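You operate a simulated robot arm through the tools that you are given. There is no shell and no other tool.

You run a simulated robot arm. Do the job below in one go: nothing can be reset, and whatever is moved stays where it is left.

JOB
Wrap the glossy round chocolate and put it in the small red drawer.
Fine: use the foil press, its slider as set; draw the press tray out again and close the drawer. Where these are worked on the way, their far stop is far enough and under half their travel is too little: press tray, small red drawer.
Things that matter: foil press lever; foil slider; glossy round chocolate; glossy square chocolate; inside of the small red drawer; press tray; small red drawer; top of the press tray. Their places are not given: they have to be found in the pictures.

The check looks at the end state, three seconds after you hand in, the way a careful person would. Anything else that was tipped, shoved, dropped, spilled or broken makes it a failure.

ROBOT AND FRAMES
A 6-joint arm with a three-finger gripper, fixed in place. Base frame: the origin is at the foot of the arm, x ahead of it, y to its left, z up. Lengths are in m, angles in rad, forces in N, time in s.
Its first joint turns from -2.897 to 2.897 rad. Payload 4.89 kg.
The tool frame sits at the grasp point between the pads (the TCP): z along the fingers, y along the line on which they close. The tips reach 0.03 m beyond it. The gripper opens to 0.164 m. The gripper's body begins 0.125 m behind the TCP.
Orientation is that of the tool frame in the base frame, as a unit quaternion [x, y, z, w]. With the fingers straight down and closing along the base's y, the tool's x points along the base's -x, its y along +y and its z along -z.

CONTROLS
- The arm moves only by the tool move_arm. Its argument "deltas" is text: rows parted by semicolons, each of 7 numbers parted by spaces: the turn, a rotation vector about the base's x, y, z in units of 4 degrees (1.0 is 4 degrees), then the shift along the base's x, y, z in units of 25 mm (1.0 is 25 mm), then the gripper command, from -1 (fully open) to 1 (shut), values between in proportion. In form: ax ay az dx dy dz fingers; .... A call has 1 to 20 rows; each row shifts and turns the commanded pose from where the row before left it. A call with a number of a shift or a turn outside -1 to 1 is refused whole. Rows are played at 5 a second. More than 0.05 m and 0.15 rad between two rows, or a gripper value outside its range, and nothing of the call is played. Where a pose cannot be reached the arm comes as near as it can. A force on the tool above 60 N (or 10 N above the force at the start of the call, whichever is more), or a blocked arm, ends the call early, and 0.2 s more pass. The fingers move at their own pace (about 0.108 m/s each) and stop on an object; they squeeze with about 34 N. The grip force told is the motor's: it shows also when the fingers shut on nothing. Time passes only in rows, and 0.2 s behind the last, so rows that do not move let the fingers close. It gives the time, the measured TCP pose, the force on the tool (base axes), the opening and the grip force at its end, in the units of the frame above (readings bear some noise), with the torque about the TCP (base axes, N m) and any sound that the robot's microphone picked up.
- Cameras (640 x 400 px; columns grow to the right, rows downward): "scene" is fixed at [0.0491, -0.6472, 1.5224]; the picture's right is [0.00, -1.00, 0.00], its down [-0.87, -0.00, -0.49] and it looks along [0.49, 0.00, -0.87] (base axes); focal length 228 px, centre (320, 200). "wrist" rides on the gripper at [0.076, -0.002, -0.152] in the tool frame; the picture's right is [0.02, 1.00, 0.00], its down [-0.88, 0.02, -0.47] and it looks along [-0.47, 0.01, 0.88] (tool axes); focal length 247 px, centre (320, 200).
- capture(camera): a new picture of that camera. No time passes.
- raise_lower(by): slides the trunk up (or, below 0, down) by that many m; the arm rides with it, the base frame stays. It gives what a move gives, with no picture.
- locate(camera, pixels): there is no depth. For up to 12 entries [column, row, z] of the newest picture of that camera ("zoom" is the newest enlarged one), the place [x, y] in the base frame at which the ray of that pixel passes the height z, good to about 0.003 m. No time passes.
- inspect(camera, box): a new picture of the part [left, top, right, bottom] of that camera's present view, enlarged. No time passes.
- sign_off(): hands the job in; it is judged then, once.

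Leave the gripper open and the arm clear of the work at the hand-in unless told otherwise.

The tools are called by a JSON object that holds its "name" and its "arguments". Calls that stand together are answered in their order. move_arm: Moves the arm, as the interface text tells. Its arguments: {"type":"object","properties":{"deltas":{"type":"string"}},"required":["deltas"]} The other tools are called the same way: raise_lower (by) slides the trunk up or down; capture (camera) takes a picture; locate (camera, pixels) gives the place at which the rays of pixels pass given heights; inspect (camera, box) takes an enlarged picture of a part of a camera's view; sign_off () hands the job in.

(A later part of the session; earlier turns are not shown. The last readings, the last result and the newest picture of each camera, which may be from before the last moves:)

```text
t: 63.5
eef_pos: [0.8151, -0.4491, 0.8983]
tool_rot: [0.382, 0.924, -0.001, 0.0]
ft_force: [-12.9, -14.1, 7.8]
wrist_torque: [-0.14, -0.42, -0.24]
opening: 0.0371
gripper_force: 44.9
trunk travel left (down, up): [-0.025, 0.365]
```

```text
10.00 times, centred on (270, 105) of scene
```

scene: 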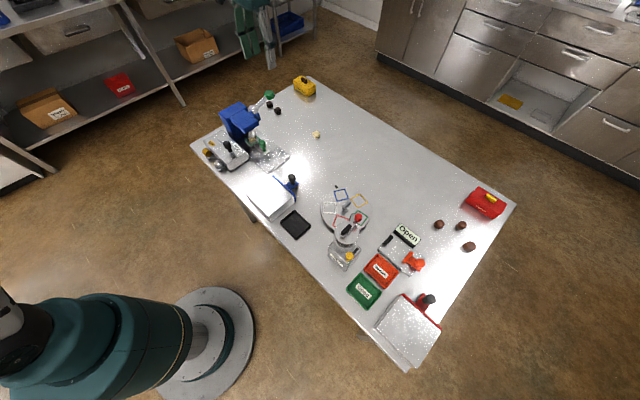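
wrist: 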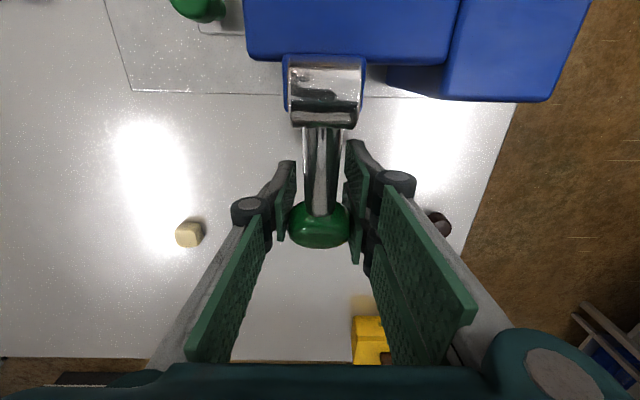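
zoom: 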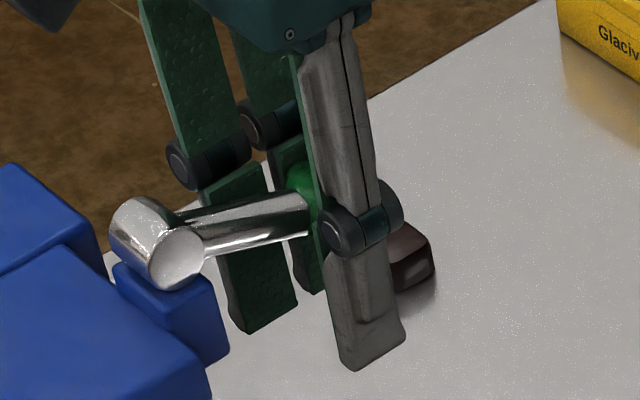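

The ball now sits about 30 mm above the TCP, so the fingers slipped down it and the lever stopped at roughly −12°. I'll open, rise, and look at the lever's state.

{"name": "move_arm", "arguments": {"deltas": "0 0 0 0 0 0 0.3; 0 0 0 0 0 0 0; 0 0 0 0 0 0 0; 0 0 0 0 0 1 0; 0 0 0 0 0 1 0; 0 0 0 0 0 1 0; 0 0 0 0 0 1 0; 0 0 0 0 0 1 0; 0 0 0 0 0 0 0"}}

{"name": "capture", "arguments": {"camera": "wrist"}}

{"name": "inspect", "arguments": {"camera": "scene", "box": [220, 85, 300, 165]}}

```text
t: 65.5
eef_pos: [0.8168, -0.4453, 1.0247]
tool_rot: [0.381, 0.925, 0.0, 0.001]
ft_force: [0.4, 0.2, 0.8]
wrist_torque: [0.01, 0.01, -0.02]
opening: 0.0819
gripper_force: 0.1
trunk travel left (down, up): [-0.025, 0.365]
```

```text
taken
```

wrist: 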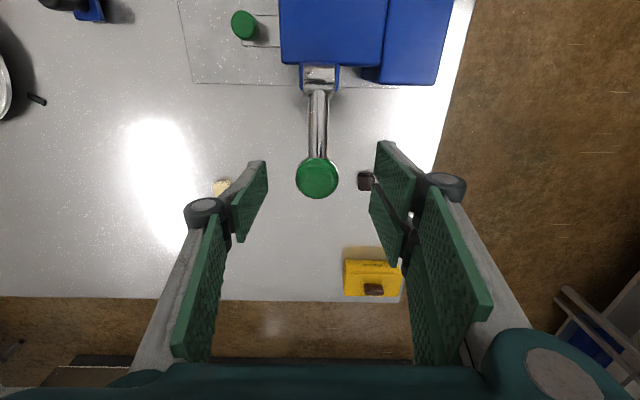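

```text
5.00 times, centred on (260, 125) of scene
```

zoom: 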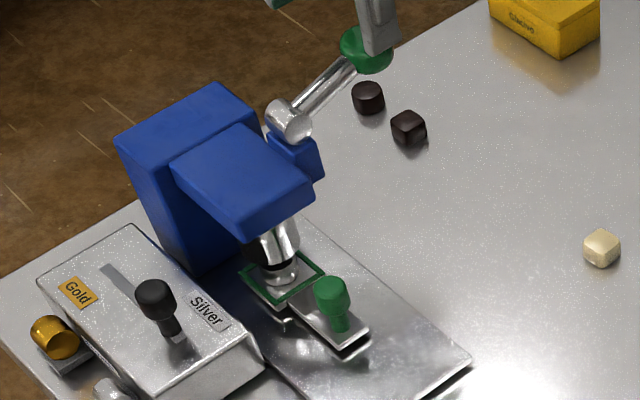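

The lever sprang back up and the chocolate looks silver now. I'll confirm with a zoom.

{"name": "inspect", "arguments": {"camera": "scene", "box": [236, 130, 276, 160]}}

```text
13.33 times, centred on (256, 145) of scene
```

zoom: 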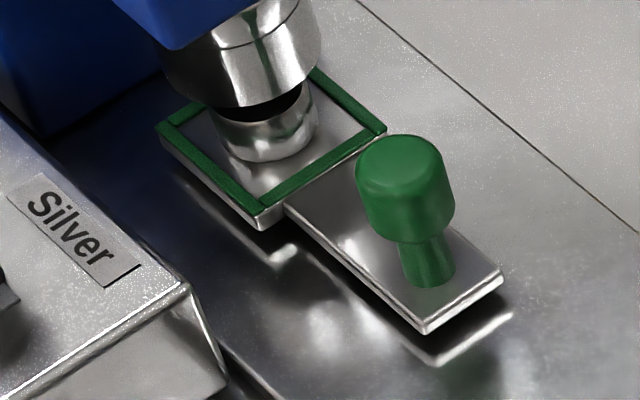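

Wrapped in silver. Now I'll rise, turn back +90°, and return above the tray knob.

{"name": "move_arm", "arguments": {"deltas": "0 0 0 0 0 1 0; 0 0 0 0 0 1 0; 0 0 0 0 0 1 0.2; 0 0 1 -0.25 0.04 0 0.2; 0 0 1 -0.25 0.04 0 0.2; 0 0 1 -0.25 0.04 0 0.2; 0 0 1 -0.25 0.04 0 0.2; 0 0 1 -0.25 0.04 0 0.2; 0 0 1 -0.25 0.04 0 0.2; 0 0 1 -0.25 0.04 0 0.2; 0 0 1 -0.25 0.04 0 0.2; 0 0 1 -0.25 0.04 0 0.2; 0 0 1 -0.25 0.04 0 0.2; 0 0 1 -0.25 0.04 0 0.2"}}

{"name": "move_arm", "arguments": {"deltas": "0 0 1 -0.25 0.04 0 0.2; 0 0 1 -0.25 0.04 0 0.2; 0 0 1 -0.25 0.04 0 0.2; 0 0 1 -0.25 0.04 0 0.2; 0 0 1 -0.25 0.04 0 0.2; 0 0 1 -0.25 0.04 0 0.2; 0 0 1 -0.25 0.04 0 0.2; 0 0 1 -0.25 0.04 0 0.2; 0 0 1 -0.25 0.04 0 0.2; 0 0 1 -0.25 0.04 0 0.2; 0 0 1 -0.25 0.04 0 0.2; 0 0 0.4 0 0 0 0.2; 0 0 0 0 0 0 0.2"}}

{"name": "capture", "arguments": {"camera": "wrist"}}

```text
t: 68.5
eef_pos: [0.7493, -0.4368, 1.0986]
tool_rot: [0.007, 1.0, 0.001, 0.0]
ft_force: [0.3, -1.1, -0.5]
wrist_torque: [0.02, 0.08, 0.01]
opening: 0.0658
gripper_force: 0.1
trunk travel left (down, up): [-0.025, 0.365]
```

```text
t: 71.3
eef_pos: [0.6816, -0.4251, 1.0995]
tool_rot: [-0.381, 0.925, 0.0, 0.0]
ft_force: [0.6, -0.8, -0.1]
wrist_torque: [0.0, 0.0, 0.01]
opening: 0.0657
gripper_force: 0.0
trunk travel left (down, up): [-0.025, 0.365]
```

```text
taken
```

wrist: 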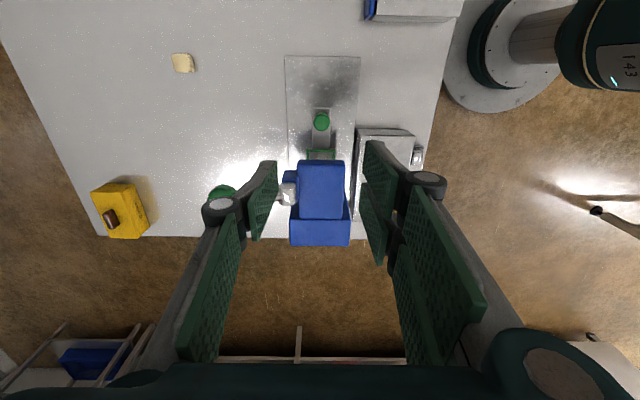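

{"name": "locate", "arguments": {"camera": "wrist", "pixels": [[321, 121, 0.85], [321, 121, 0.865]]}}

```text
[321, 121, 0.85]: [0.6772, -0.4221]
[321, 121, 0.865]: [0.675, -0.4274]
```

I'll align slightly and descend to just above the knob.

{"name": "move_arm", "arguments": {"deltas": "0 0 0 -0.06 0.06 0 0.2; 0 0 0 0 0 -1 0.2; 0 0 0 0 0 -1 0.2; 0 0 0 0 0 -1 0.2; 0 0 0 0 0 -1 0.2; 0 0 0 0 0 -1 0.2; 0 0 0 0 0 -1 0.2; 0 0 0 0 0 -1 0.2; 0 0 0 0 0 -1 0.2; 0 0 0 0 0 0 0.2"}}

{"name": "capture", "arguments": {"camera": "wrist"}}

{"name": "inspect", "arguments": {"camera": "scene", "box": [220, 85, 300, 165]}}

```text
t: 73.5
eef_pos: [0.6772, -0.4228, 0.8993]
tool_rot: [-0.382, 0.924, 0.0, 0.0]
ft_force: [0.3, 0.2, 0.4]
wrist_torque: [-0.04, -0.03, -0.01]
opening: 0.0657
gripper_force: 0.2
trunk travel left (down, up): [-0.025, 0.365]
```

```text
taken
```

wrist: 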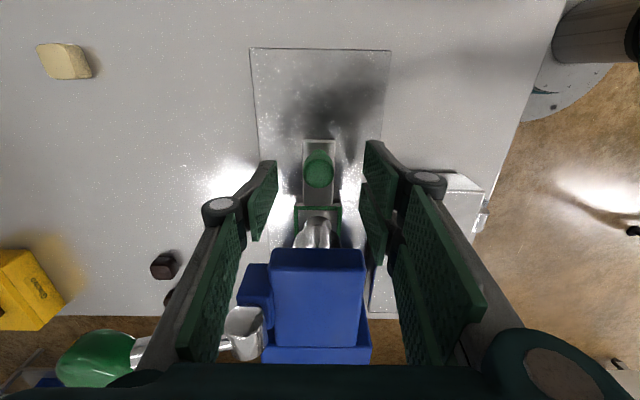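

```text
5.00 times, centred on (260, 125) of scene
```

zoom: 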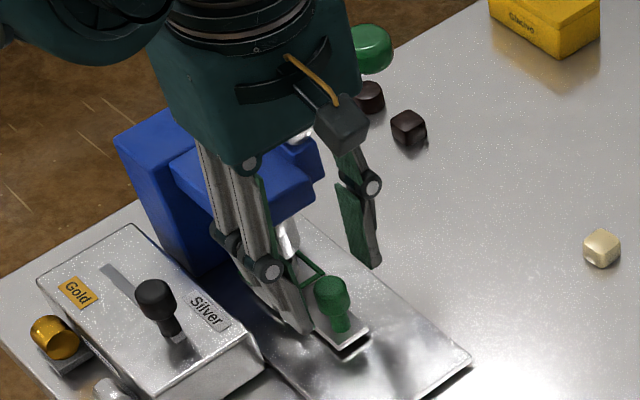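

Lined up. I'll lower 36 mm and close on the knob.

{"name": "move_arm", "arguments": {"deltas": "0 0 0 0 0 -0.72 0.2; 0 0 0 0 0 -0.72 0.2; 0 0 0 0 0 0 0.5; 0 0 0 0 0 0 0.8; 0 0 0 0 0 0 0.9; 0 0 0 0 0 0 0.9"}}

```text
t: 74.9
eef_pos: [0.6782, -0.4255, 0.8614]
tool_rot: [-0.381, 0.924, 0.0, 0.0]
ft_force: [3.9, -3.7, -4.7]
wrist_torque: [-0.02, -0.15, -0.01]
opening: 0.024
gripper_force: 44.7
trunk travel left (down, up): [-0.025, 0.365]
```

Gripped with little side load. I'll draw the tray out gently along −u.

{"name": "move_arm", "arguments": {"deltas": "0 0 0 -0.15 -0.15 0 0.9; 0 0 0 -0.28 -0.281 0 0.9; 0 0 0 -0.28 -0.281 0 0.9; 0 0 0 -0.28 -0.281 0 0.9; 0 0 0 0 0 0 0.9"}}

```text
t: 76.1
eef_pos: [0.6559, -0.4488, 0.8622]
tool_rot: [-0.381, 0.924, 0.0, -0.001]
ft_force: [-17.4, 17.9, -35.5]
wrist_torque: [0.19, 0.23, 0.0]
opening: 0.024
gripper_force: 44.7
trunk travel left (down, up): [-0.025, 0.365]
```

{"name": "move_arm", "arguments": {"deltas": "0 0 0 -0.025 0.025 -0.05 0.9; 0 0 0 -0.28 -0.281 0 0.9; 0 0 0 -0.28 -0.281 0 0.9; 0 0 0 -0.28 -0.281 0 0.9; 0 0 0 0 0 0 0.9"}}

```text
t: 77.3
eef_pos: [0.6343, -0.4701, 0.8624]
tool_rot: [-0.381, 0.925, -0.001, 0.0]
ft_force: [-7.9, 6.9, -24.1]
wrist_torque: [0.07, 0.01, -0.02]
opening: 0.0241
gripper_force: 44.7
trunk travel left (down, up): [-0.025, 0.365]
```

The tray follows. I'll trim slightly down and continue.

{"name": "move_arm", "arguments": {"deltas": "0 0 0 -0.01 0.01 -0.04 0.9; 0 0 0 -0.28 -0.281 0 0.9; 0 0 0 -0.28 -0.281 0 0.9; 0 0 0 -0.28 -0.281 0 0.9; 0 0 0 0 0 0 0.9"}}

{"name": "capture", "arguments": {"camera": "wrist"}}

```text
t: 78.5
eef_pos: [0.6133, -0.4912, 0.8625]
tool_rot: [-0.381, 0.925, -0.001, 0.001]
ft_force: [8.4, -7.6, 19.8]
wrist_torque: [-0.02, 0.03, 0.0]
opening: 0.0239
gripper_force: 45.5
trunk travel left (down, up): [-0.025, 0.365]
```

```text
taken
```

wrist: 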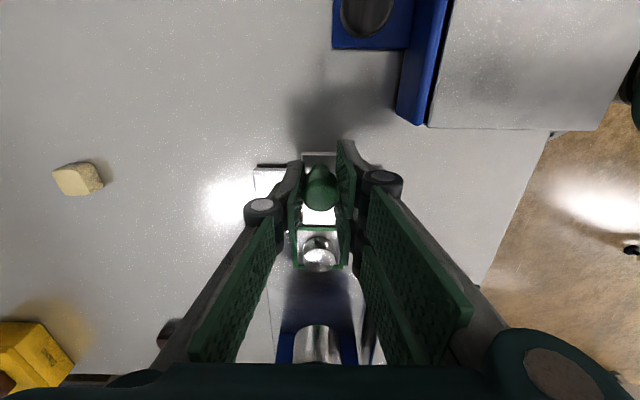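

The wrapped chocolate is riding out with the tray. About 24 mm more to the outer stop.

{"name": "move_arm", "arguments": {"deltas": "0 0 0 -0.28 -0.281 0.02 0.9; 0 0 0 -0.28 -0.281 0 0.9; 0 0 0 0 0 0 0.9"}}

{"name": "move_arm", "arguments": {"deltas": "0 0 0 -0.12 -0.12 0 0.9; 0 0 0 0 0 0 0.9"}}

```text
t: 79.3
eef_pos: [0.6003, -0.5024, 0.8617]
tool_rot: [-0.381, 0.925, -0.001, 0.001]
ft_force: [22.8, -22.8, 17.1]
wrist_torque: [-0.28, -0.47, -0.11]
opening: 0.0238
gripper_force: 45.1
trunk travel left (down, up): [-0.025, 0.365]
```

```text
t: 80.1
eef_pos: [0.5977, -0.506, 0.8622]
tool_rot: [-0.382, 0.924, 0.0, 0.003]
ft_force: [10.9, 1.9, 7.5]
wrist_torque: [0.01, -0.31, 0.1]
opening: 0.0239
gripper_force: 45.1
trunk travel left (down, up): [-0.025, 0.365]
stopped in row 2: the force on the tool passed its limit at 60 N (the readings are from after the stop); the commanded pose is now the measured one
```

The outer stop is reached, with the tray fully drawn out. I'll open and lift away.

{"name": "move_arm", "arguments": {"deltas": "0 0 0 0 0 0 0.6; 0 0 0 0 0 0 0.25; 0 0 0 0 0 0 0.2; 0 0 0 0 0 0.7 0.2; 0 0 0 0 0 1 0.2; 0 0 0 0 0 1 0.2; 0 0 0 0 0 1 0.2; 0 0 0 0 0 1 0.2; 0 0 0 0 0 1 0.2; 0 0 0 0 0 0 0.2"}}

{"name": "capture", "arguments": {"camera": "wrist"}}

{"name": "capture", "arguments": {"camera": "scene"}}

{"name": "inspect", "arguments": {"camera": "scene", "box": [340, 270, 500, 370]}}

```text
t: 82.3
eef_pos: [0.5975, -0.5053, 1.0043]
tool_rot: [-0.382, 0.924, 0.0, 0.001]
ft_force: [0.3, -0.2, -0.8]
wrist_torque: [0.03, 0.02, -0.01]
opening: 0.0654
gripper_force: 0.0
trunk travel left (down, up): [-0.025, 0.365]
```

```text
taken
```

wrist: 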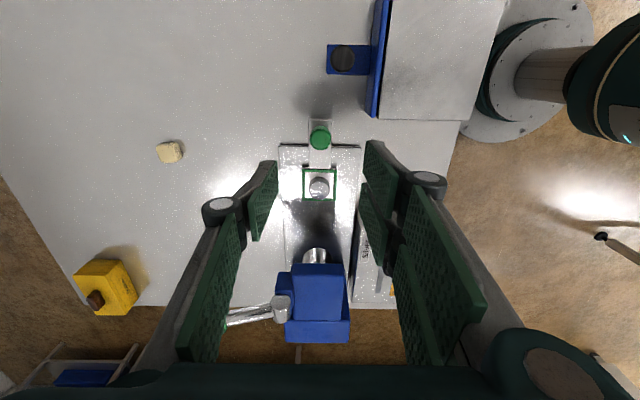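

```text
taken
```

scene: 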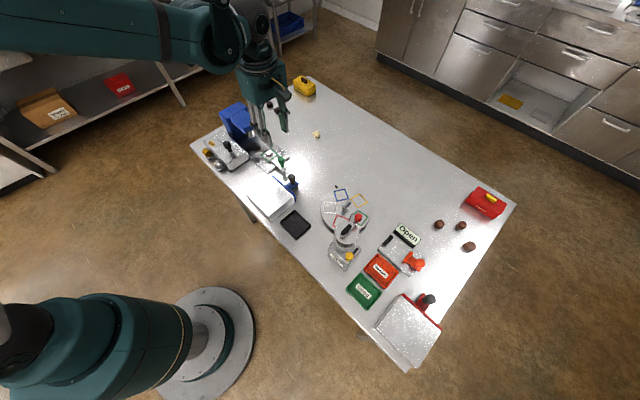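

```text
4.00 times, centred on (420, 320) of scene
```

zoom: 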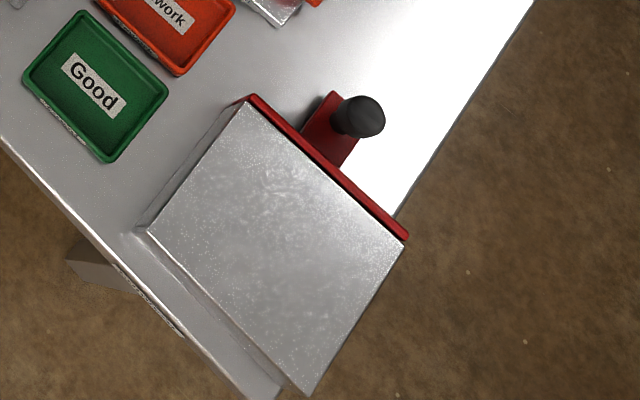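

The tray is out with the wrapped chocolate on it, and the lever is up. Next I'll open the red drawer, whose front faces −v (toward +x, −y). I'll rise to 1.15 and travel above it, turning to yaw −45°.

{"name": "move_arm", "arguments": {"deltas": "0 0 0 0 0 1 0.2; 0 0 0 0 0 1 0.2; 0 0 0 0 0 1 0.2; 0 0 0 0 0 1 0.2; 0 0 0 0 0 1 0.2; 0 0 0 0 0 1 0.2; 0 0 -1 -0.9 -0.88 0 0.2; 0 0 -1 -0.9 -0.88 0 0.2; 0 0 -1 -0.9 -0.88 0 0.2; 0 0 -1 -0.9 -0.88 0 0.2; 0 0 -1 -0.9 -0.88 0 0.2; 0 0 -1 -0.9 -0.88 0 0.2; 0 0 -1 -0.9 -0.88 0 0.2; 0 0 -1 -0.9 -0.88 0 0.2; 0 0 -1 -0.9 -0.88 0 0.2; 0 0 -1 -0.9 -0.88 0 0.2"}}

{"name": "move_arm", "arguments": {"deltas": "0 0 -1 -0.9 -0.88 0 0.2; 0 0 -1 -0.9 -0.88 0 0.2; 0 0 -1 -0.9 -0.88 0 0.2; 0 0 -1 -0.9 -0.88 0 0.2; 0 0 -1 -0.9 -0.88 0 0.2; 0 0 -1 -0.9 -0.88 0 0.2; 0 0 -1 -0.9 -0.88 0 0.2; 0 0 -1 -0.9 -0.88 0 0.2; 0 0 -1 -0.9 -0.88 0 0.2; 0 0 -1 -0.8 -0.88 -0.5 0.2; 0 0 -1 0 0 -0.5 0.2; 0 0 -1 0 0 -0.5 0.2; 0 0 -0.4 0 0 -0.5 0.2; 0 0 0 0 0 0 0.2"}}

{"name": "capture", "arguments": {"camera": "wrist"}}

{"name": "capture", "arguments": {"camera": "scene"}}

```text
t: 85.7
eef_pos: [0.3727, -0.7234, 1.1519]
tool_rot: [-0.042, 0.999, 0.0, 0.001]
ft_force: [1.7, 0.7, -0.2]
wrist_torque: [-0.17, 0.12, 0.01]
opening: 0.0658
gripper_force: 0.1
trunk travel left (down, up): [-0.025, 0.365]
```

```text
t: 88.7
eef_pos: [0.1494, -0.9462, 1.1034]
tool_rot: [0.381, 0.924, -0.002, 0.001]
ft_force: [0.6, 0.2, 0.6]
wrist_torque: [-0.01, 0.01, 0.03]
opening: 0.0655
gripper_force: 0.1
trunk travel left (down, up): [-0.025, 0.365]
```

```text
taken
```

wrist: 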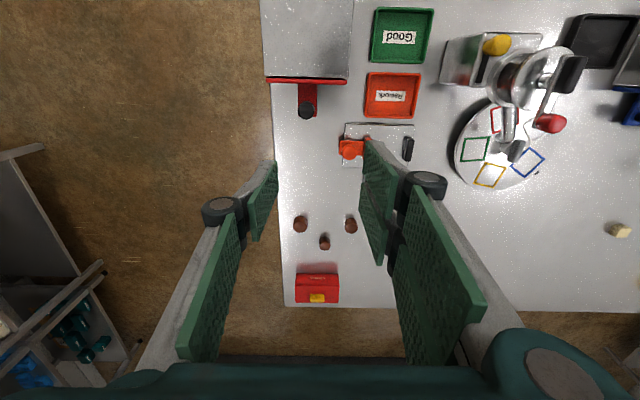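

```text
taken
```

scene: 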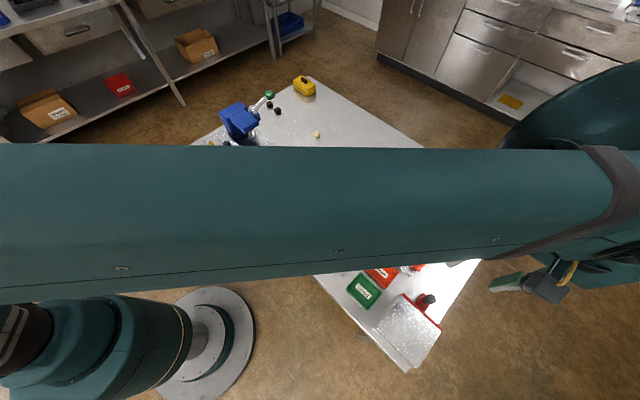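

The drawer knob is at (306,111) in the wrist view. I'll triangulate it with the scene view.

{"name": "inspect", "arguments": {"camera": "wrist", "box": [250, 40, 378, 140]}}

{"name": "locate", "arguments": {"camera": "wrist", "pixels": [[306, 111, 0.83], [306, 111, 0.85], [306, 111, 0.87], [265, 79, 0.9], [346, 79, 0.9]]}}

{"name": "locate", "arguments": {"camera": "scene", "pixels": [[429.5, 299, 0.83], [429.5, 299, 0.85], [429.5, 299, 0.87], [402, 294.5, 0.9], [441, 329, 0.9]]}}

```text
4.00 times, centred on (314, 90) of wrist
```

zoom: 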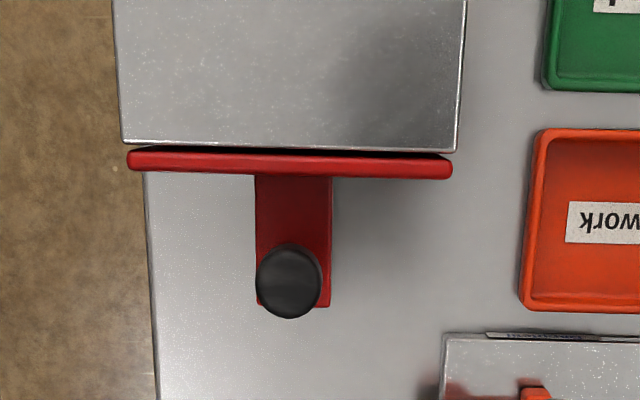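

```text
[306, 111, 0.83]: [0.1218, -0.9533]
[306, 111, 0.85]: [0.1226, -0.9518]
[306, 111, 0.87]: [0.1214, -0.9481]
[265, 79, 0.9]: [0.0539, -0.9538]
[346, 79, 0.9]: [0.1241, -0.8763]
```

```text
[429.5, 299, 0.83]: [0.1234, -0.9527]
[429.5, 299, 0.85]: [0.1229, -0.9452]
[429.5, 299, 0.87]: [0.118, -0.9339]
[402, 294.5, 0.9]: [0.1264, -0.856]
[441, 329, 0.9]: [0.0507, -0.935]
```

The knob is at about (0.122,−0.952), top z≈0.83–0.84. I'll move over it and descend to 0.95 for a closer look.

{"name": "move_arm", "arguments": {"deltas": "0 0 0 -0.55 -0.12 -0.9 0.2; 0 0 0 -0.55 -0.12 -1 0.2; 0 0 0 0 0 -1 0.2; 0 0 0 0 0 -1 0.2; 0 0 0 0 0 -1 0.2; 0 0 0 0 0 -1 0.2; 0 0 0 0 0 0 0.2"}}

{"name": "capture", "arguments": {"camera": "wrist"}}

{"name": "inspect", "arguments": {"camera": "scene", "box": [380, 270, 460, 330]}}

```text
t: 90.3
eef_pos: [0.1196, -0.9553, 0.9571]
tool_rot: [0.38, 0.925, -0.002, 0.0]
ft_force: [0.1, 0.7, -0.1]
wrist_torque: [-0.04, 0.02, 0.0]
opening: 0.0656
gripper_force: 0.1
trunk travel left (down, up): [-0.025, 0.365]
```

```text
taken
```

wrist: 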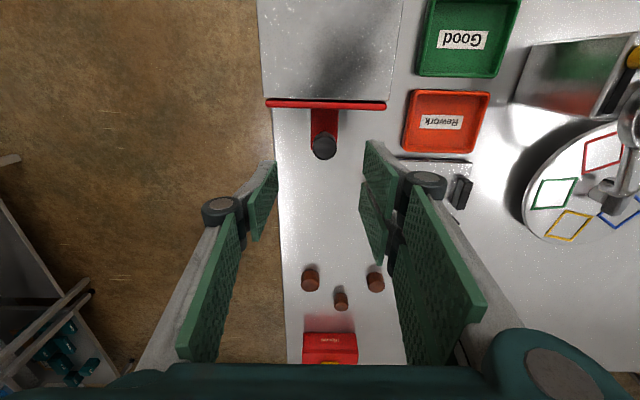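

```text
6.67 times, centred on (420, 300) of scene
```

zoom: 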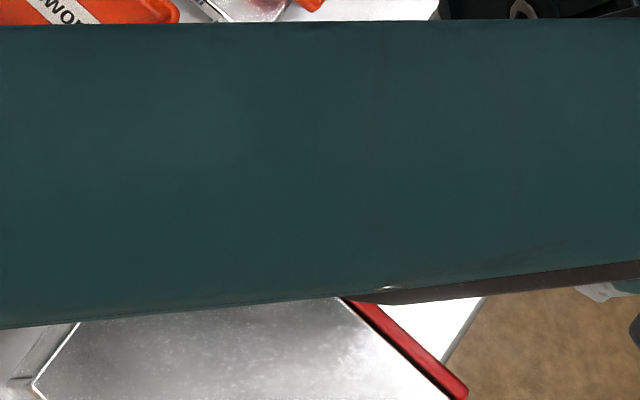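

The arm blocks the scene camera here, so I'll rely on the wrist camera. Zooming on the knob.

{"name": "inspect", "arguments": {"camera": "wrist", "box": [280, 90, 376, 170]}}

{"name": "locate", "arguments": {"camera": "wrist", "pixels": [[324, 146, 0.83], [324, 146, 0.84], [324, 146, 0.85], [265, 103, 0.86], [386, 106, 0.86]]}}

```text
5.00 times, centred on (328, 130) of wrist
```

zoom: 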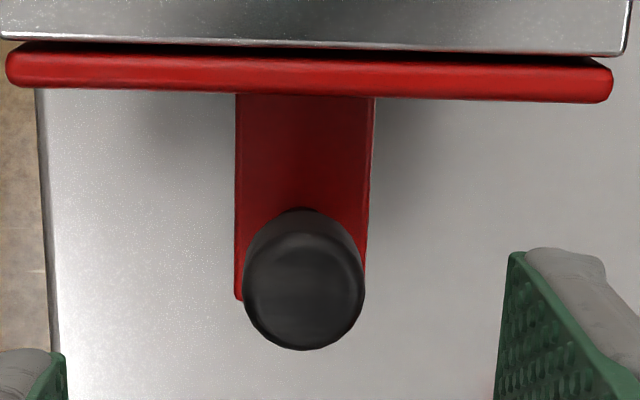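

```text
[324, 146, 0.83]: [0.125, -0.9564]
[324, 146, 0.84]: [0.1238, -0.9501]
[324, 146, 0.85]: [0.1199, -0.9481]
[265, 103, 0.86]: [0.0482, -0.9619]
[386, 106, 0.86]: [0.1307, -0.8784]
```

The knob is at about (0.123,−0.952), top z≈0.84. I'll align and descend with the fingers astride it.

{"name": "move_arm", "arguments": {"deltas": "0 0 0 0.12 0.12 0 0.2; 0 0 0 0 0 -0.9 0.2; 0 0 0 0 0 -0.9 0.2; 0 0 0 0 0 -0.9 0.2; 0 0 0 0 0 -0.9 0.2; 0 0 0 0 0 0 0.2"}}

{"name": "capture", "arguments": {"camera": "wrist"}}

{"name": "inspect", "arguments": {"camera": "wrist", "box": [256, 110, 384, 210]}}

```text
t: 91.7
eef_pos: [0.1244, -0.9492, 0.8651]
tool_rot: [0.381, 0.925, -0.001, 0.001]
ft_force: [-1.1, -0.4, 0.1]
wrist_torque: [-0.04, -0.03, 0.03]
opening: 0.0655
gripper_force: 0.0
trunk travel left (down, up): [-0.025, 0.365]
```

```text
taken
```

wrist: 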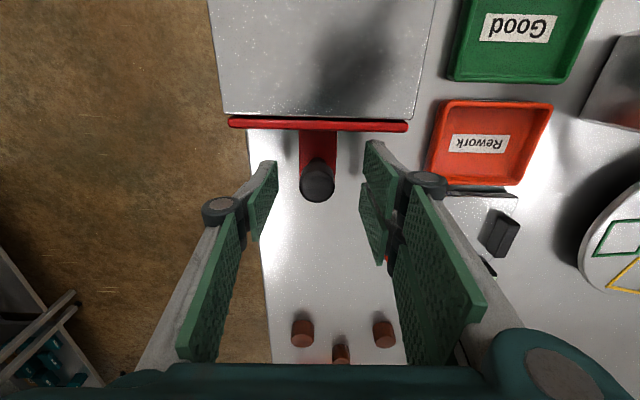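

```text
4.00 times, centred on (320, 160) of wrist
```

zoom: 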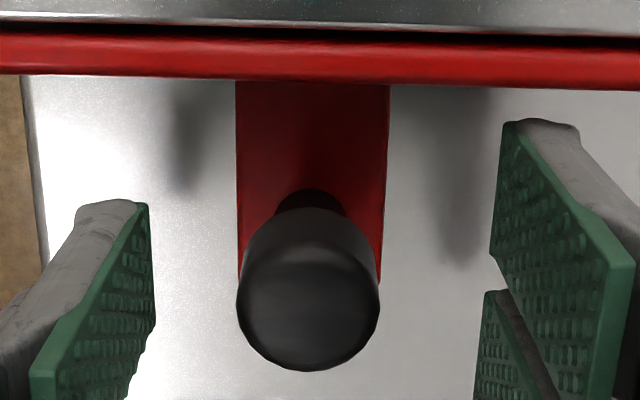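

The knob is centred between the pads. I'll lower 15 mm and close.

{"name": "move_arm", "arguments": {"deltas": "0 0 0 0 0 -0.3 0.2; 0 0 0 0 0 -0.3 0.2; 0 0 0 0 0 0 0.2"}}

{"name": "move_arm", "arguments": {"deltas": "0 0 0 0 0 0 0.5; 0 0 0 0 0 0 0.8; 0 0 0 0 0 0 0.9; 0 0 0 0 0 0 0.9"}}

{"name": "capture", "arguments": {"camera": "wrist"}}

```text
t: 92.5
eef_pos: [0.1248, -0.9486, 0.8511]
tool_rot: [0.38, 0.925, -0.002, 0.001]
ft_force: [-0.6, 0.4, -1.0]
wrist_torque: [-0.03, 0.01, -0.01]
opening: 0.0655
gripper_force: 0.1
trunk travel left (down, up): [-0.025, 0.365]
```

```text
t: 93.5
eef_pos: [0.1215, -0.9503, 0.8508]
tool_rot: [0.382, 0.924, -0.003, 0.001]
ft_force: [-27.9, -52.0, 12.5]
wrist_torque: [-0.54, 0.34, 0.15]
opening: 0.0237
gripper_force: 44.8
trunk travel left (down, up): [-0.025, 0.365]
```

```text
taken
```

wrist: 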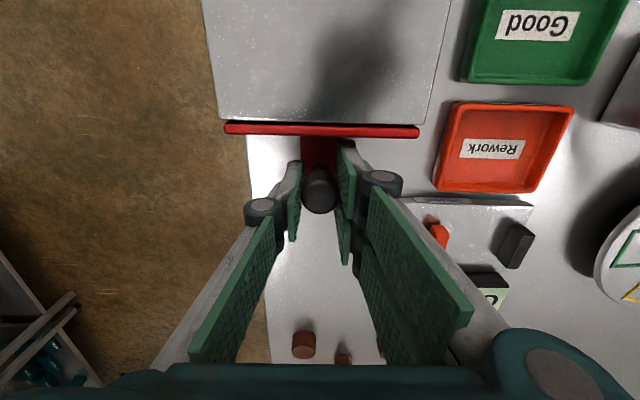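

There's a −56 N load along u, so I'll shift about 2 mm that way to relieve it.

{"name": "move_arm", "arguments": {"deltas": "0 0 0 -0.05 -0.06 0 0.9; 0 0 0 0 0 0 0.9"}}

```text
t: 94.1
eef_pos: [0.1227, -0.9497, 0.8496]
tool_rot: [0.38, 0.925, -0.001, 0.0]
ft_force: [-21.1, -40.6, 12.0]
wrist_torque: [-0.36, 0.26, 0.08]
opening: 0.0237
gripper_force: 45.3
trunk travel left (down, up): [-0.025, 0.365]
```

{"name": "move_arm", "arguments": {"deltas": "0 0 0 -0.06 -0.09 0.02 0.9; 0 0 0 0 0 0 0.9"}}

```text
t: 94.7
eef_pos: [0.1226, -0.9519, 0.8502]
tool_rot: [0.38, 0.925, 0.001, 0.002]
ft_force: [-1.1, 0.5, -6.0]
wrist_torque: [0.44, 0.36, -0.14]
opening: 0.0234
gripper_force: 45.0
trunk travel left (down, up): [-0.025, 0.365]
```

Balanced. Now I'll pull the drawer open along −v in 10 mm rows.

{"name": "move_arm", "arguments": {"deltas": "0 0 0 0.283 -0.283 0 0.9; 0 0 0 0.283 -0.283 0 0.9; 0 0 0 0 0 0 0.9"}}

```text
t: 95.5
eef_pos: [0.1399, -0.9667, 0.851]
tool_rot: [0.379, 0.925, 0.0, 0.0]
ft_force: [30.2, 31.1, -39.0]
wrist_torque: [0.2, -0.3, -0.06]
opening: 0.0239
gripper_force: 44.6
trunk travel left (down, up): [-0.025, 0.365]
```

The axis drifts toward +u. I'll trim (+u about 1.7 mm, down 1.2 mm) and continue.

{"name": "move_arm", "arguments": {"deltas": "0 0 0 0.05 0.05 -0.05 0.9; 0 0 0 0 0 0 0.9"}}

{"name": "capture", "arguments": {"camera": "wrist"}}

```text
t: 96.1
eef_pos: [0.138, -0.9667, 0.8513]
tool_rot: [0.38, 0.925, -0.001, 0.0]
ft_force: [29.3, 27.6, -18.7]
wrist_torque: [0.34, -0.2, -0.07]
opening: 0.0237
gripper_force: 45.3
trunk travel left (down, up): [-0.025, 0.365]
```

```text
taken
```

wrist: 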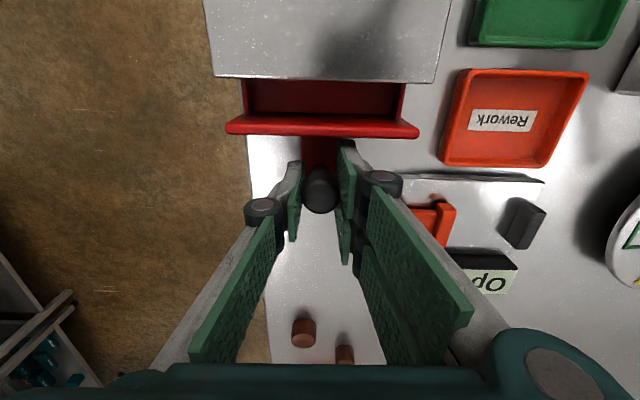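

The drawer is opening. I'll trim a little more and keep pulling.

{"name": "move_arm", "arguments": {"deltas": "0 0 0 0.06 0.06 -0.03 0.9; 0 0 0 0.29 -0.275 0 0.9; 0 0 0 0.29 -0.275 0 0.9; 0 0 0 0 0 0 0.9"}}

```text
t: 97.1
eef_pos: [0.1498, -0.9789, 0.8515]
tool_rot: [0.382, 0.924, -0.002, 0.001]
ft_force: [-19.5, -21.2, 17.9]
wrist_torque: [0.19, 0.77, 0.01]
opening: 0.0237
gripper_force: 45.2
trunk travel left (down, up): [-0.025, 0.365]
```

{"name": "move_arm", "arguments": {"deltas": "0 0 0 -0.035 -0.035 0.02 0.9; 0 0 0 0.283 -0.283 0 0.9; 0 0 0 0.283 -0.283 0 0.9; 0 0 0 0 0 0 0.9"}}

```text
t: 97.9
eef_pos: [0.1623, -0.9903, 0.8515]
tool_rot: [0.381, 0.925, -0.003, 0.0]
ft_force: [-9.3, -8.0, 11.7]
wrist_torque: [-0.15, -0.56, 0.13]
opening: 0.0237
gripper_force: 45.3
trunk travel left (down, up): [-0.025, 0.365]
stopped in row 3: the force on the tool passed its limit at 62 N (the readings are from after the stop); the commanded pose is now the measured one
```

A force stop after about 55 mm of travel. I'll look to see whether this is the drawer's end stop.

{"name": "capture", "arguments": {"camera": "wrist"}}

{"name": "capture", "arguments": {"camera": "scene"}}

```text
taken
```

wrist: 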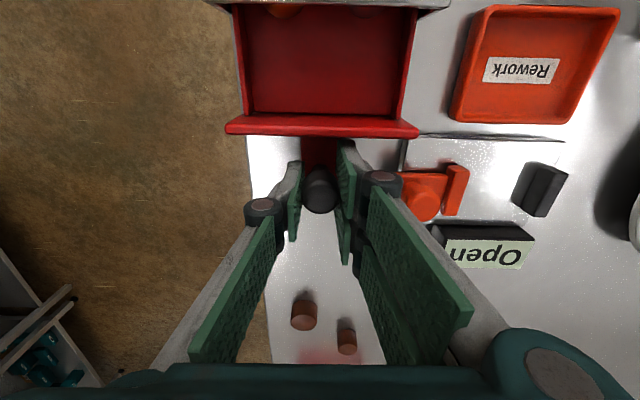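

```text
taken
```

scene: 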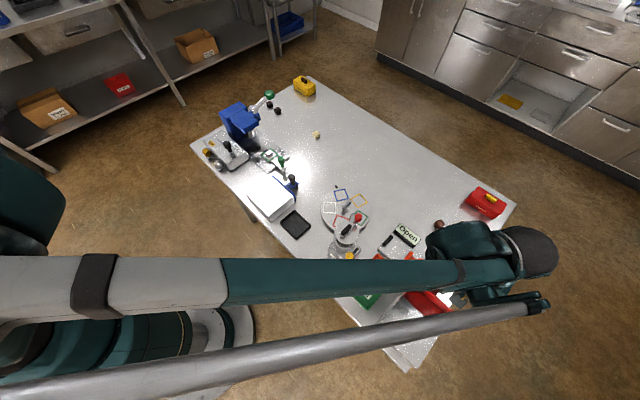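

The drawer is open about 55–60 mm. I'll see whether it goes further with a gentle pull, and inspect the inside.

{"name": "inspect", "arguments": {"camera": "wrist", "box": [220, 0, 430, 140]}}

{"name": "move_arm", "arguments": {"deltas": "0 0 0 0.11 -0.11 0 0.9; 0 0 0 0 0 0 0.9"}}

```text
2.86 times, centred on (325, 70) of wrist
```

zoom: 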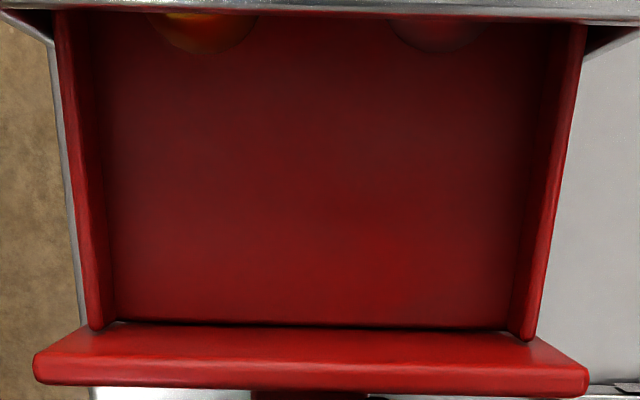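

```text
t: 98.5
eef_pos: [0.1658, -0.9928, 0.8512]
tool_rot: [0.382, 0.924, -0.003, 0.001]
ft_force: [-16.2, -16.7, 19.2]
wrist_torque: [0.14, 0.38, -0.03]
opening: 0.0237
gripper_force: 44.9
trunk travel left (down, up): [-0.025, 0.365]
```

It still moves, and there are two shiny pieces at the back of the drawer. I'll trim −u a bit and pull further.

{"name": "move_arm", "arguments": {"deltas": "0 0 0 -0.02 -0.02 0.02 0.9; 0 0 0 0.17 -0.17 0 0.9; 0 0 0 0 0 0 0.9"}}

{"name": "move_arm", "arguments": {"deltas": "0 0 0 0.17 -0.17 0 0.9; 0 0 0 0 0 0 0.9"}}

```text
t: 99.3
eef_pos: [0.1716, -0.9979, 0.8511]
tool_rot: [0.382, 0.924, -0.002, 0.001]
ft_force: [-19.1, -16.3, 16.4]
wrist_torque: [-0.03, 0.18, 0.02]
opening: 0.0235
gripper_force: 44.4
trunk travel left (down, up): [-0.025, 0.365]
```

```text
t: 99.9
eef_pos: [0.1738, -1.0024, 0.8513]
tool_rot: [0.382, 0.924, -0.002, 0.002]
ft_force: [-23.7, -21.8, 18.2]
wrist_torque: [-0.16, 0.28, 0.03]
opening: 0.0236
gripper_force: 45.0
trunk travel left (down, up): [-0.025, 0.365]
```

{"name": "move_arm", "arguments": {"deltas": "0 0 0 -0.035 -0.035 0.02 0.9; 0 0 0 0.17 -0.17 0 0.9; 0 0 0 0 0 0 0.9"}}

{"name": "capture", "arguments": {"camera": "wrist"}}

```text
t: 100.7
eef_pos: [0.1792, -1.008, 0.8518]
tool_rot: [0.381, 0.924, -0.001, 0.0]
ft_force: [-3.3, -1.7, 1.7]
wrist_torque: [-0.21, -0.36, 0.0]
opening: 0.0236
gripper_force: 44.4
trunk travel left (down, up): [-0.025, 0.365]
```

```text
taken
```

wrist: 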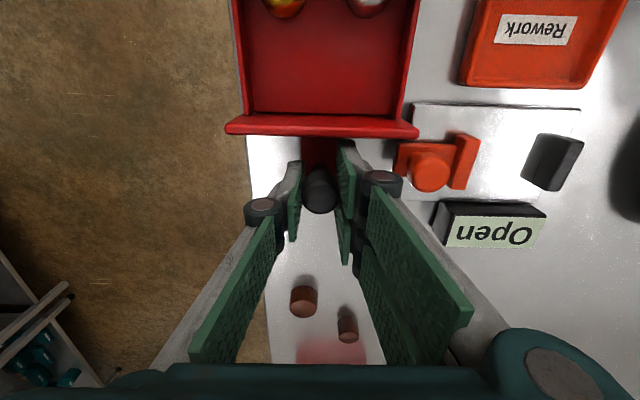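

About 80 mm open now. I'll keep pulling until the stop.

{"name": "move_arm", "arguments": {"deltas": "0 0 0 0.17 -0.17 0 0.9; 0 0 0 0 0 0 0.9"}}

{"name": "move_arm", "arguments": {"deltas": "0 0 0 0.17 -0.17 0 0.9; 0 0 0 0 0 0 0.9"}}

```text
t: 101.3
eef_pos: [0.1815, -1.0097, 0.8515]
tool_rot: [0.382, 0.924, 0.0, 0.0]
ft_force: [-8.1, 45.2, -24.8]
wrist_torque: [0.6, 0.16, 0.09]
opening: 0.0239
gripper_force: 45.3
trunk travel left (down, up): [-0.025, 0.365]
```

```text
t: 101.6
eef_pos: [0.1827, -1.0098, 0.8519]
tool_rot: [0.382, 0.924, 0.0, -0.002]
ft_force: [-0.1, 12.2, -3.1]
wrist_torque: [0.28, 0.05, -0.19]
opening: 0.0237
gripper_force: 44.6
trunk travel left (down, up): [-0.025, 0.365]
stopped in row 1: the force on the tool passed its limit at 68 N (the readings are from after the stop); the commanded pose is now the measured one
```

The drawer's end stop is reached at about 83 mm. I'll release, lift, and look inside.

{"name": "move_arm", "arguments": {"deltas": "0 0 0 0 0 0 0.6; 0 0 0 0 0 0 0.25; 0 0 0 0 0 0 0.2; 0 0 0 0 0 0.6 0.2; 0 0 0 0 0 1 0.2; 0 0 0 0 0 1 0.2; 0 0 0 0 0 1 0.2; 0 0 0 0 0 1 0.2; 0 0 0 -0.5 0.5 1 0.2; 0 0 0 -0.5 0.5 0.5 0.2; 0 0 0 -0.5 0.5 0.5 0.2; 0 0 0 -0.5 0.5 0.5 0.2; 0 0 0 0 0 0 0.2"}}

{"name": "capture", "arguments": {"camera": "wrist"}}

{"name": "inspect", "arguments": {"camera": "wrist", "box": [240, 0, 400, 120]}}

```text
t: 104.4
eef_pos: [0.1305, -0.9631, 1.031]
tool_rot: [0.382, 0.924, 0.0, -0.002]
ft_force: [-0.7, 0.7, 0.4]
wrist_torque: [0.03, 0.0, 0.01]
opening: 0.0657
gripper_force: 0.0
trunk travel left (down, up): [-0.025, 0.365]
```

```text
taken
```

wrist: 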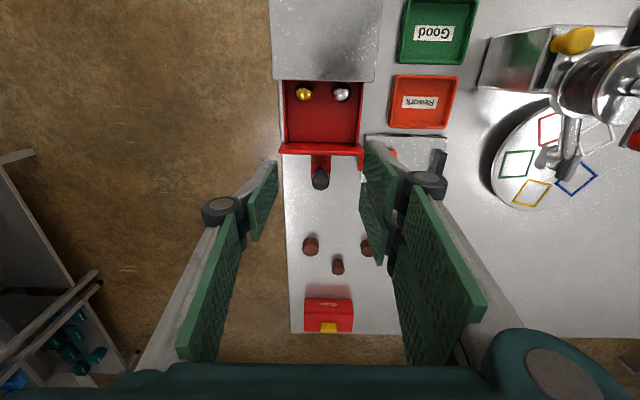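

```text
3.33 times, centred on (320, 60) of wrist
```

zoom: 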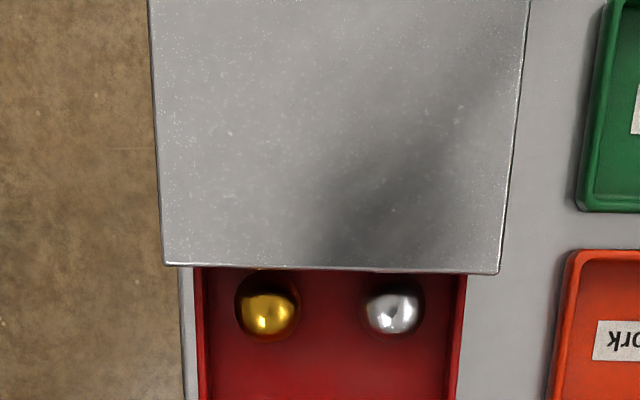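

The drawer already holds a gold and a silver wrapped piece at the back. I'll place ours in the free front half. First, locating the drawer interior.

{"name": "locate", "arguments": {"camera": "wrist", "pixels": [[288, 143, 0.85], [358, 144, 0.85], [323, 122, 0.82], [323, 140, 0.82], [304, 94, 0.83], [341, 95, 0.83], [320, 179, 0.84], [310, 246, 0.8], [338, 267, 0.8], [366, 248, 0.8], [285, 85, 0.85], [362, 85, 0.85]]}}

{"name": "inspect", "arguments": {"camera": "wrist", "box": [264, 70, 384, 195]}}

```text
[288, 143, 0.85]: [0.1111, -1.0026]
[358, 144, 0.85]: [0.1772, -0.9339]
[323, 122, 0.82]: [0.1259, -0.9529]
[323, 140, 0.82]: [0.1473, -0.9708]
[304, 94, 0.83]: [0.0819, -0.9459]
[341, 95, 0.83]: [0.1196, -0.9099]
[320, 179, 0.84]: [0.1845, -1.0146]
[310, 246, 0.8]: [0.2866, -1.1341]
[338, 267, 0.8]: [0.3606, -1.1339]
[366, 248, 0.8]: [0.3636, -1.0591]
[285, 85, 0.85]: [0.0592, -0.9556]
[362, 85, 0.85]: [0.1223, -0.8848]
```

```text
3.20 times, centred on (324, 132) of wrist
```

zoom: 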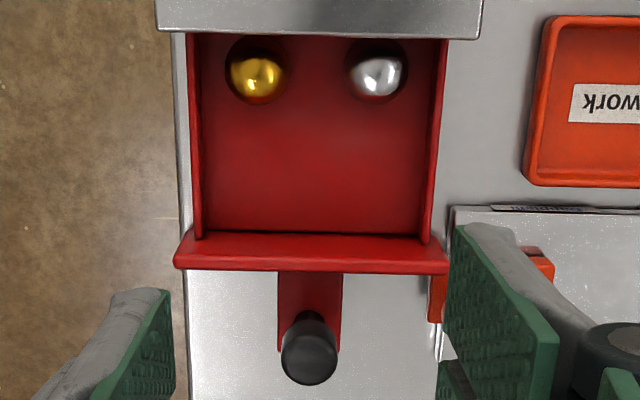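

Free space in the drawer is around (0.127,−0.951). Now I'll go back, high, to the tray to fetch the wrapped chocolate, turning back to yaw +45°.

{"name": "move_arm", "arguments": {"deltas": "0 0 0 0 0 1 0.2; 0 0 0 0 0 1 0.2; 0 0 0 0 0 1 0.2; 0 0 0 0 0 1 0.2; 0 0 0 0 0 0.8 0.2; 0 0 1 0.95 0.935 0 0.2; 0 0 1 0.95 0.935 0 0.2; 0 0 1 0.95 0.935 0 0.2; 0 0 1 0.95 0.935 0 0.2; 0 0 1 0.95 0.935 0 0.2; 0 0 1 0.95 0.935 0 0.2; 0 0 1 0.95 0.935 0 0.2; 0 0 1 0.95 0.935 0 0.2; 0 0 1 0.95 0.935 0 0.2; 0 0 1 0.95 0.935 0 0.2; 0 0 1 0.95 0.935 0 0.2"}}

{"name": "move_arm", "arguments": {"deltas": "0 0 1 0.95 0.935 0 0.2; 0 0 1 0.95 0.935 0 0.2; 0 0 1 0.95 0.935 0 0.2; 0 0 1 0.95 0.935 0 0.2; 0 0 1 0.95 0.935 0 0.2; 0 0 1 0.95 0.935 0 0.2; 0 0 1 0.95 0.935 0 0.2; 0 0 1 0.95 0.935 0 0.2; 0 0 1 0.95 0.935 0 0.2; 0 0 1 0.95 0.935 0 0.2; 0 0 1 0.95 0.935 0 0.2; 0 0 0.5 0 0 -0.8 0.2; 0 0 0 0 0 -0.8 0.2; 0 0 0 0 0 -0.8 0.2; 0 0 0 0 0 -0.8 0.2; 0 0 0 0 0 -0.8 0.2; 0 0 0 0 0 -0.8 0.2; 0 0 0 0 0 0 0.2"}}

{"name": "capture", "arguments": {"camera": "wrist"}}

{"name": "capture", "arguments": {"camera": "scene"}}

```text
t: 107.8
eef_pos: [0.3953, -0.7035, 1.1518]
tool_rot: [0.008, 1.0, 0.0, -0.001]
ft_force: [-1.4, -0.8, -1.1]
wrist_torque: [0.16, -0.12, -0.01]
opening: 0.0655
gripper_force: 0.1
trunk travel left (down, up): [-0.025, 0.365]
```

```text
t: 111.6
eef_pos: [0.6564, -0.4456, 1.0292]
tool_rot: [-0.383, 0.924, -0.001, 0.0]
ft_force: [0.1, -0.1, 0.5]
wrist_torque: [-0.03, -0.07, -0.02]
opening: 0.0657
gripper_force: 0.1
trunk travel left (down, up): [-0.025, 0.365]
```

```text
taken
```

wrist: 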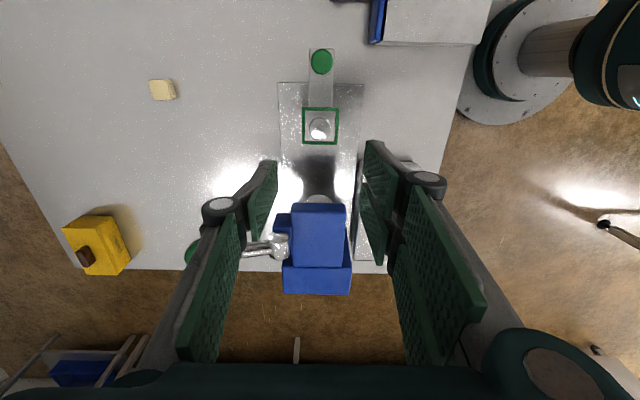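

```text
taken
```

scene: 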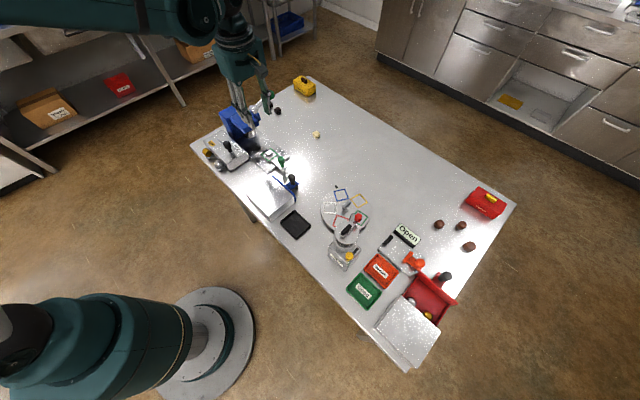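

The drawer stands open in the scene view. I'll locate the wrapped chocolate at (319,128) on the tray.

{"name": "inspect", "arguments": {"camera": "wrist", "box": [280, 95, 360, 155]}}

{"name": "locate", "arguments": {"camera": "wrist", "pixels": [[319, 128, 0.82], [319, 128, 0.84], [321, 61, 0.86]]}}

```text
6.67 times, centred on (320, 125) of wrist
```

zoom: 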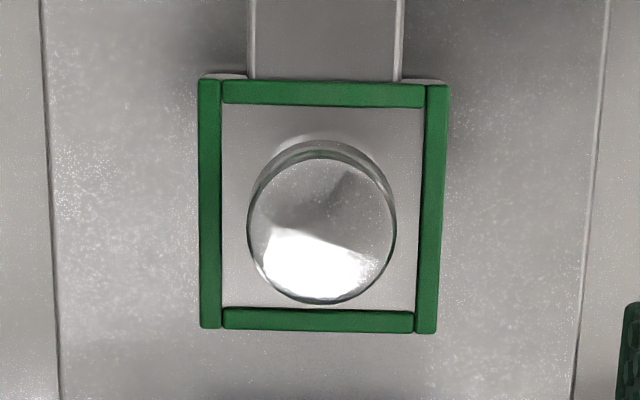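

```text
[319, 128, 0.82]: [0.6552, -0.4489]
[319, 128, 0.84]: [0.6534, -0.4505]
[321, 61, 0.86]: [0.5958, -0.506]
```

The chocolate is at about (0.653,−0.4495). I'll align and descend to 0.90 first.

{"name": "move_arm", "arguments": {"deltas": "0 0 0 -0.13 -0.15 0 0.35; 0 0 0 0 0 -0.9 0.35; 0 0 0 0 0 -0.9 0.35; 0 0 0 0 0 -0.9 0.35; 0 0 0 0 0 -0.9 0.35; 0 0 0 0 0 -0.9 0.35; 0 0 0 0 0 -0.6 0.35; 0 0 0 0 0 0 0.35"}}

{"name": "inspect", "arguments": {"camera": "wrist", "box": [256, 110, 384, 220]}}

```text
t: 113.4
eef_pos: [0.6532, -0.4503, 0.9014]
tool_rot: [-0.383, 0.924, -0.001, -0.001]
ft_force: [-0.7, 0.3, 0.1]
wrist_torque: [0.01, 0.01, 0.01]
opening: 0.0533
gripper_force: 0.1
trunk travel left (down, up): [-0.025, 0.365]
```

```text
3.64 times, centred on (320, 165) of wrist
```

zoom: 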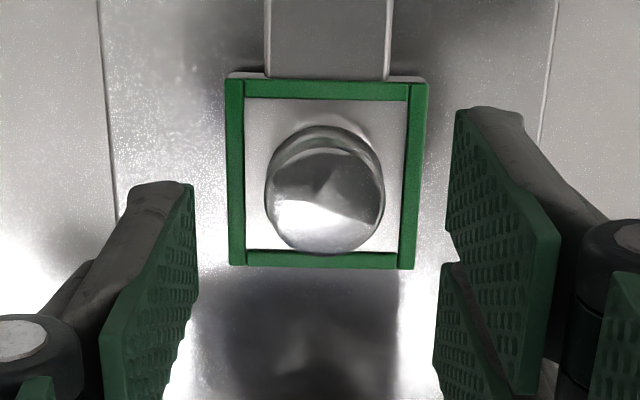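

Aligned. I'll lower to about 0.861 (tips just above the frame) and close gently.

{"name": "move_arm", "arguments": {"deltas": "0 0 0 0 0 -0.8 0.35; 0 0 0 0 0 -0.75 0.35; 0 0 0 0 0 0 0.35"}}

{"name": "inspect", "arguments": {"camera": "scene", "box": [250, 130, 298, 165]}}

```text
t: 114.2
eef_pos: [0.6534, -0.4505, 0.8623]
tool_rot: [-0.384, 0.923, -0.002, 0.0]
ft_force: [0.6, -0.4, 1.2]
wrist_torque: [0.01, -0.03, -0.01]
opening: 0.0531
gripper_force: 0.0
trunk travel left (down, up): [-0.025, 0.365]
```

```text
11.43 times, centred on (274, 148) of scene
```

zoom: 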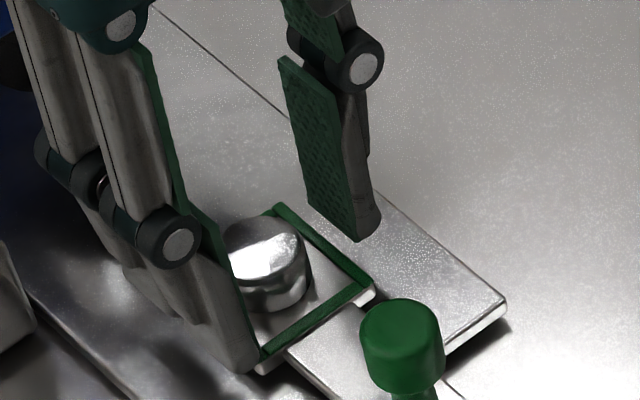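

{"name": "move_arm", "arguments": {"deltas": "0 0 0 0 0 -0.1 0.35; 0 0 0 0 0 0 0.5; 0 0 0 0 0 0 0.65; 0 0 0 0 0 0 0.75; 0 0 0 0 0 0 0.75"}}

{"name": "inspect", "arguments": {"camera": "wrist", "box": [256, 110, 384, 220]}}

```text
t: 115.4
eef_pos: [0.6537, -0.4514, 0.8584]
tool_rot: [-0.383, 0.924, -0.001, -0.001]
ft_force: [-0.2, 0.2, -1.0]
wrist_torque: [0.0, 0.0, 0.0]
opening: 0.0273
gripper_force: 34.2
trunk travel left (down, up): [-0.025, 0.365]
```

```text
3.64 times, centred on (320, 165) of wrist
```

zoom: 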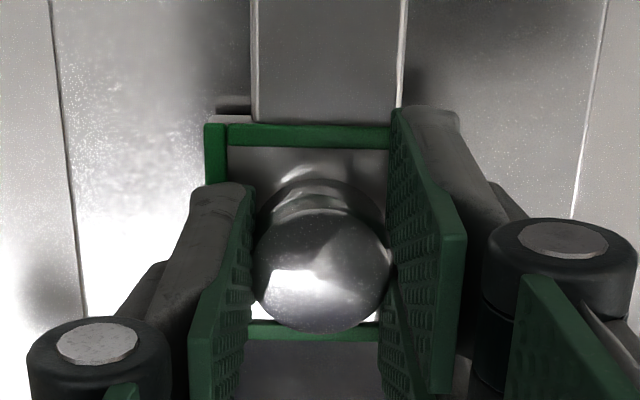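

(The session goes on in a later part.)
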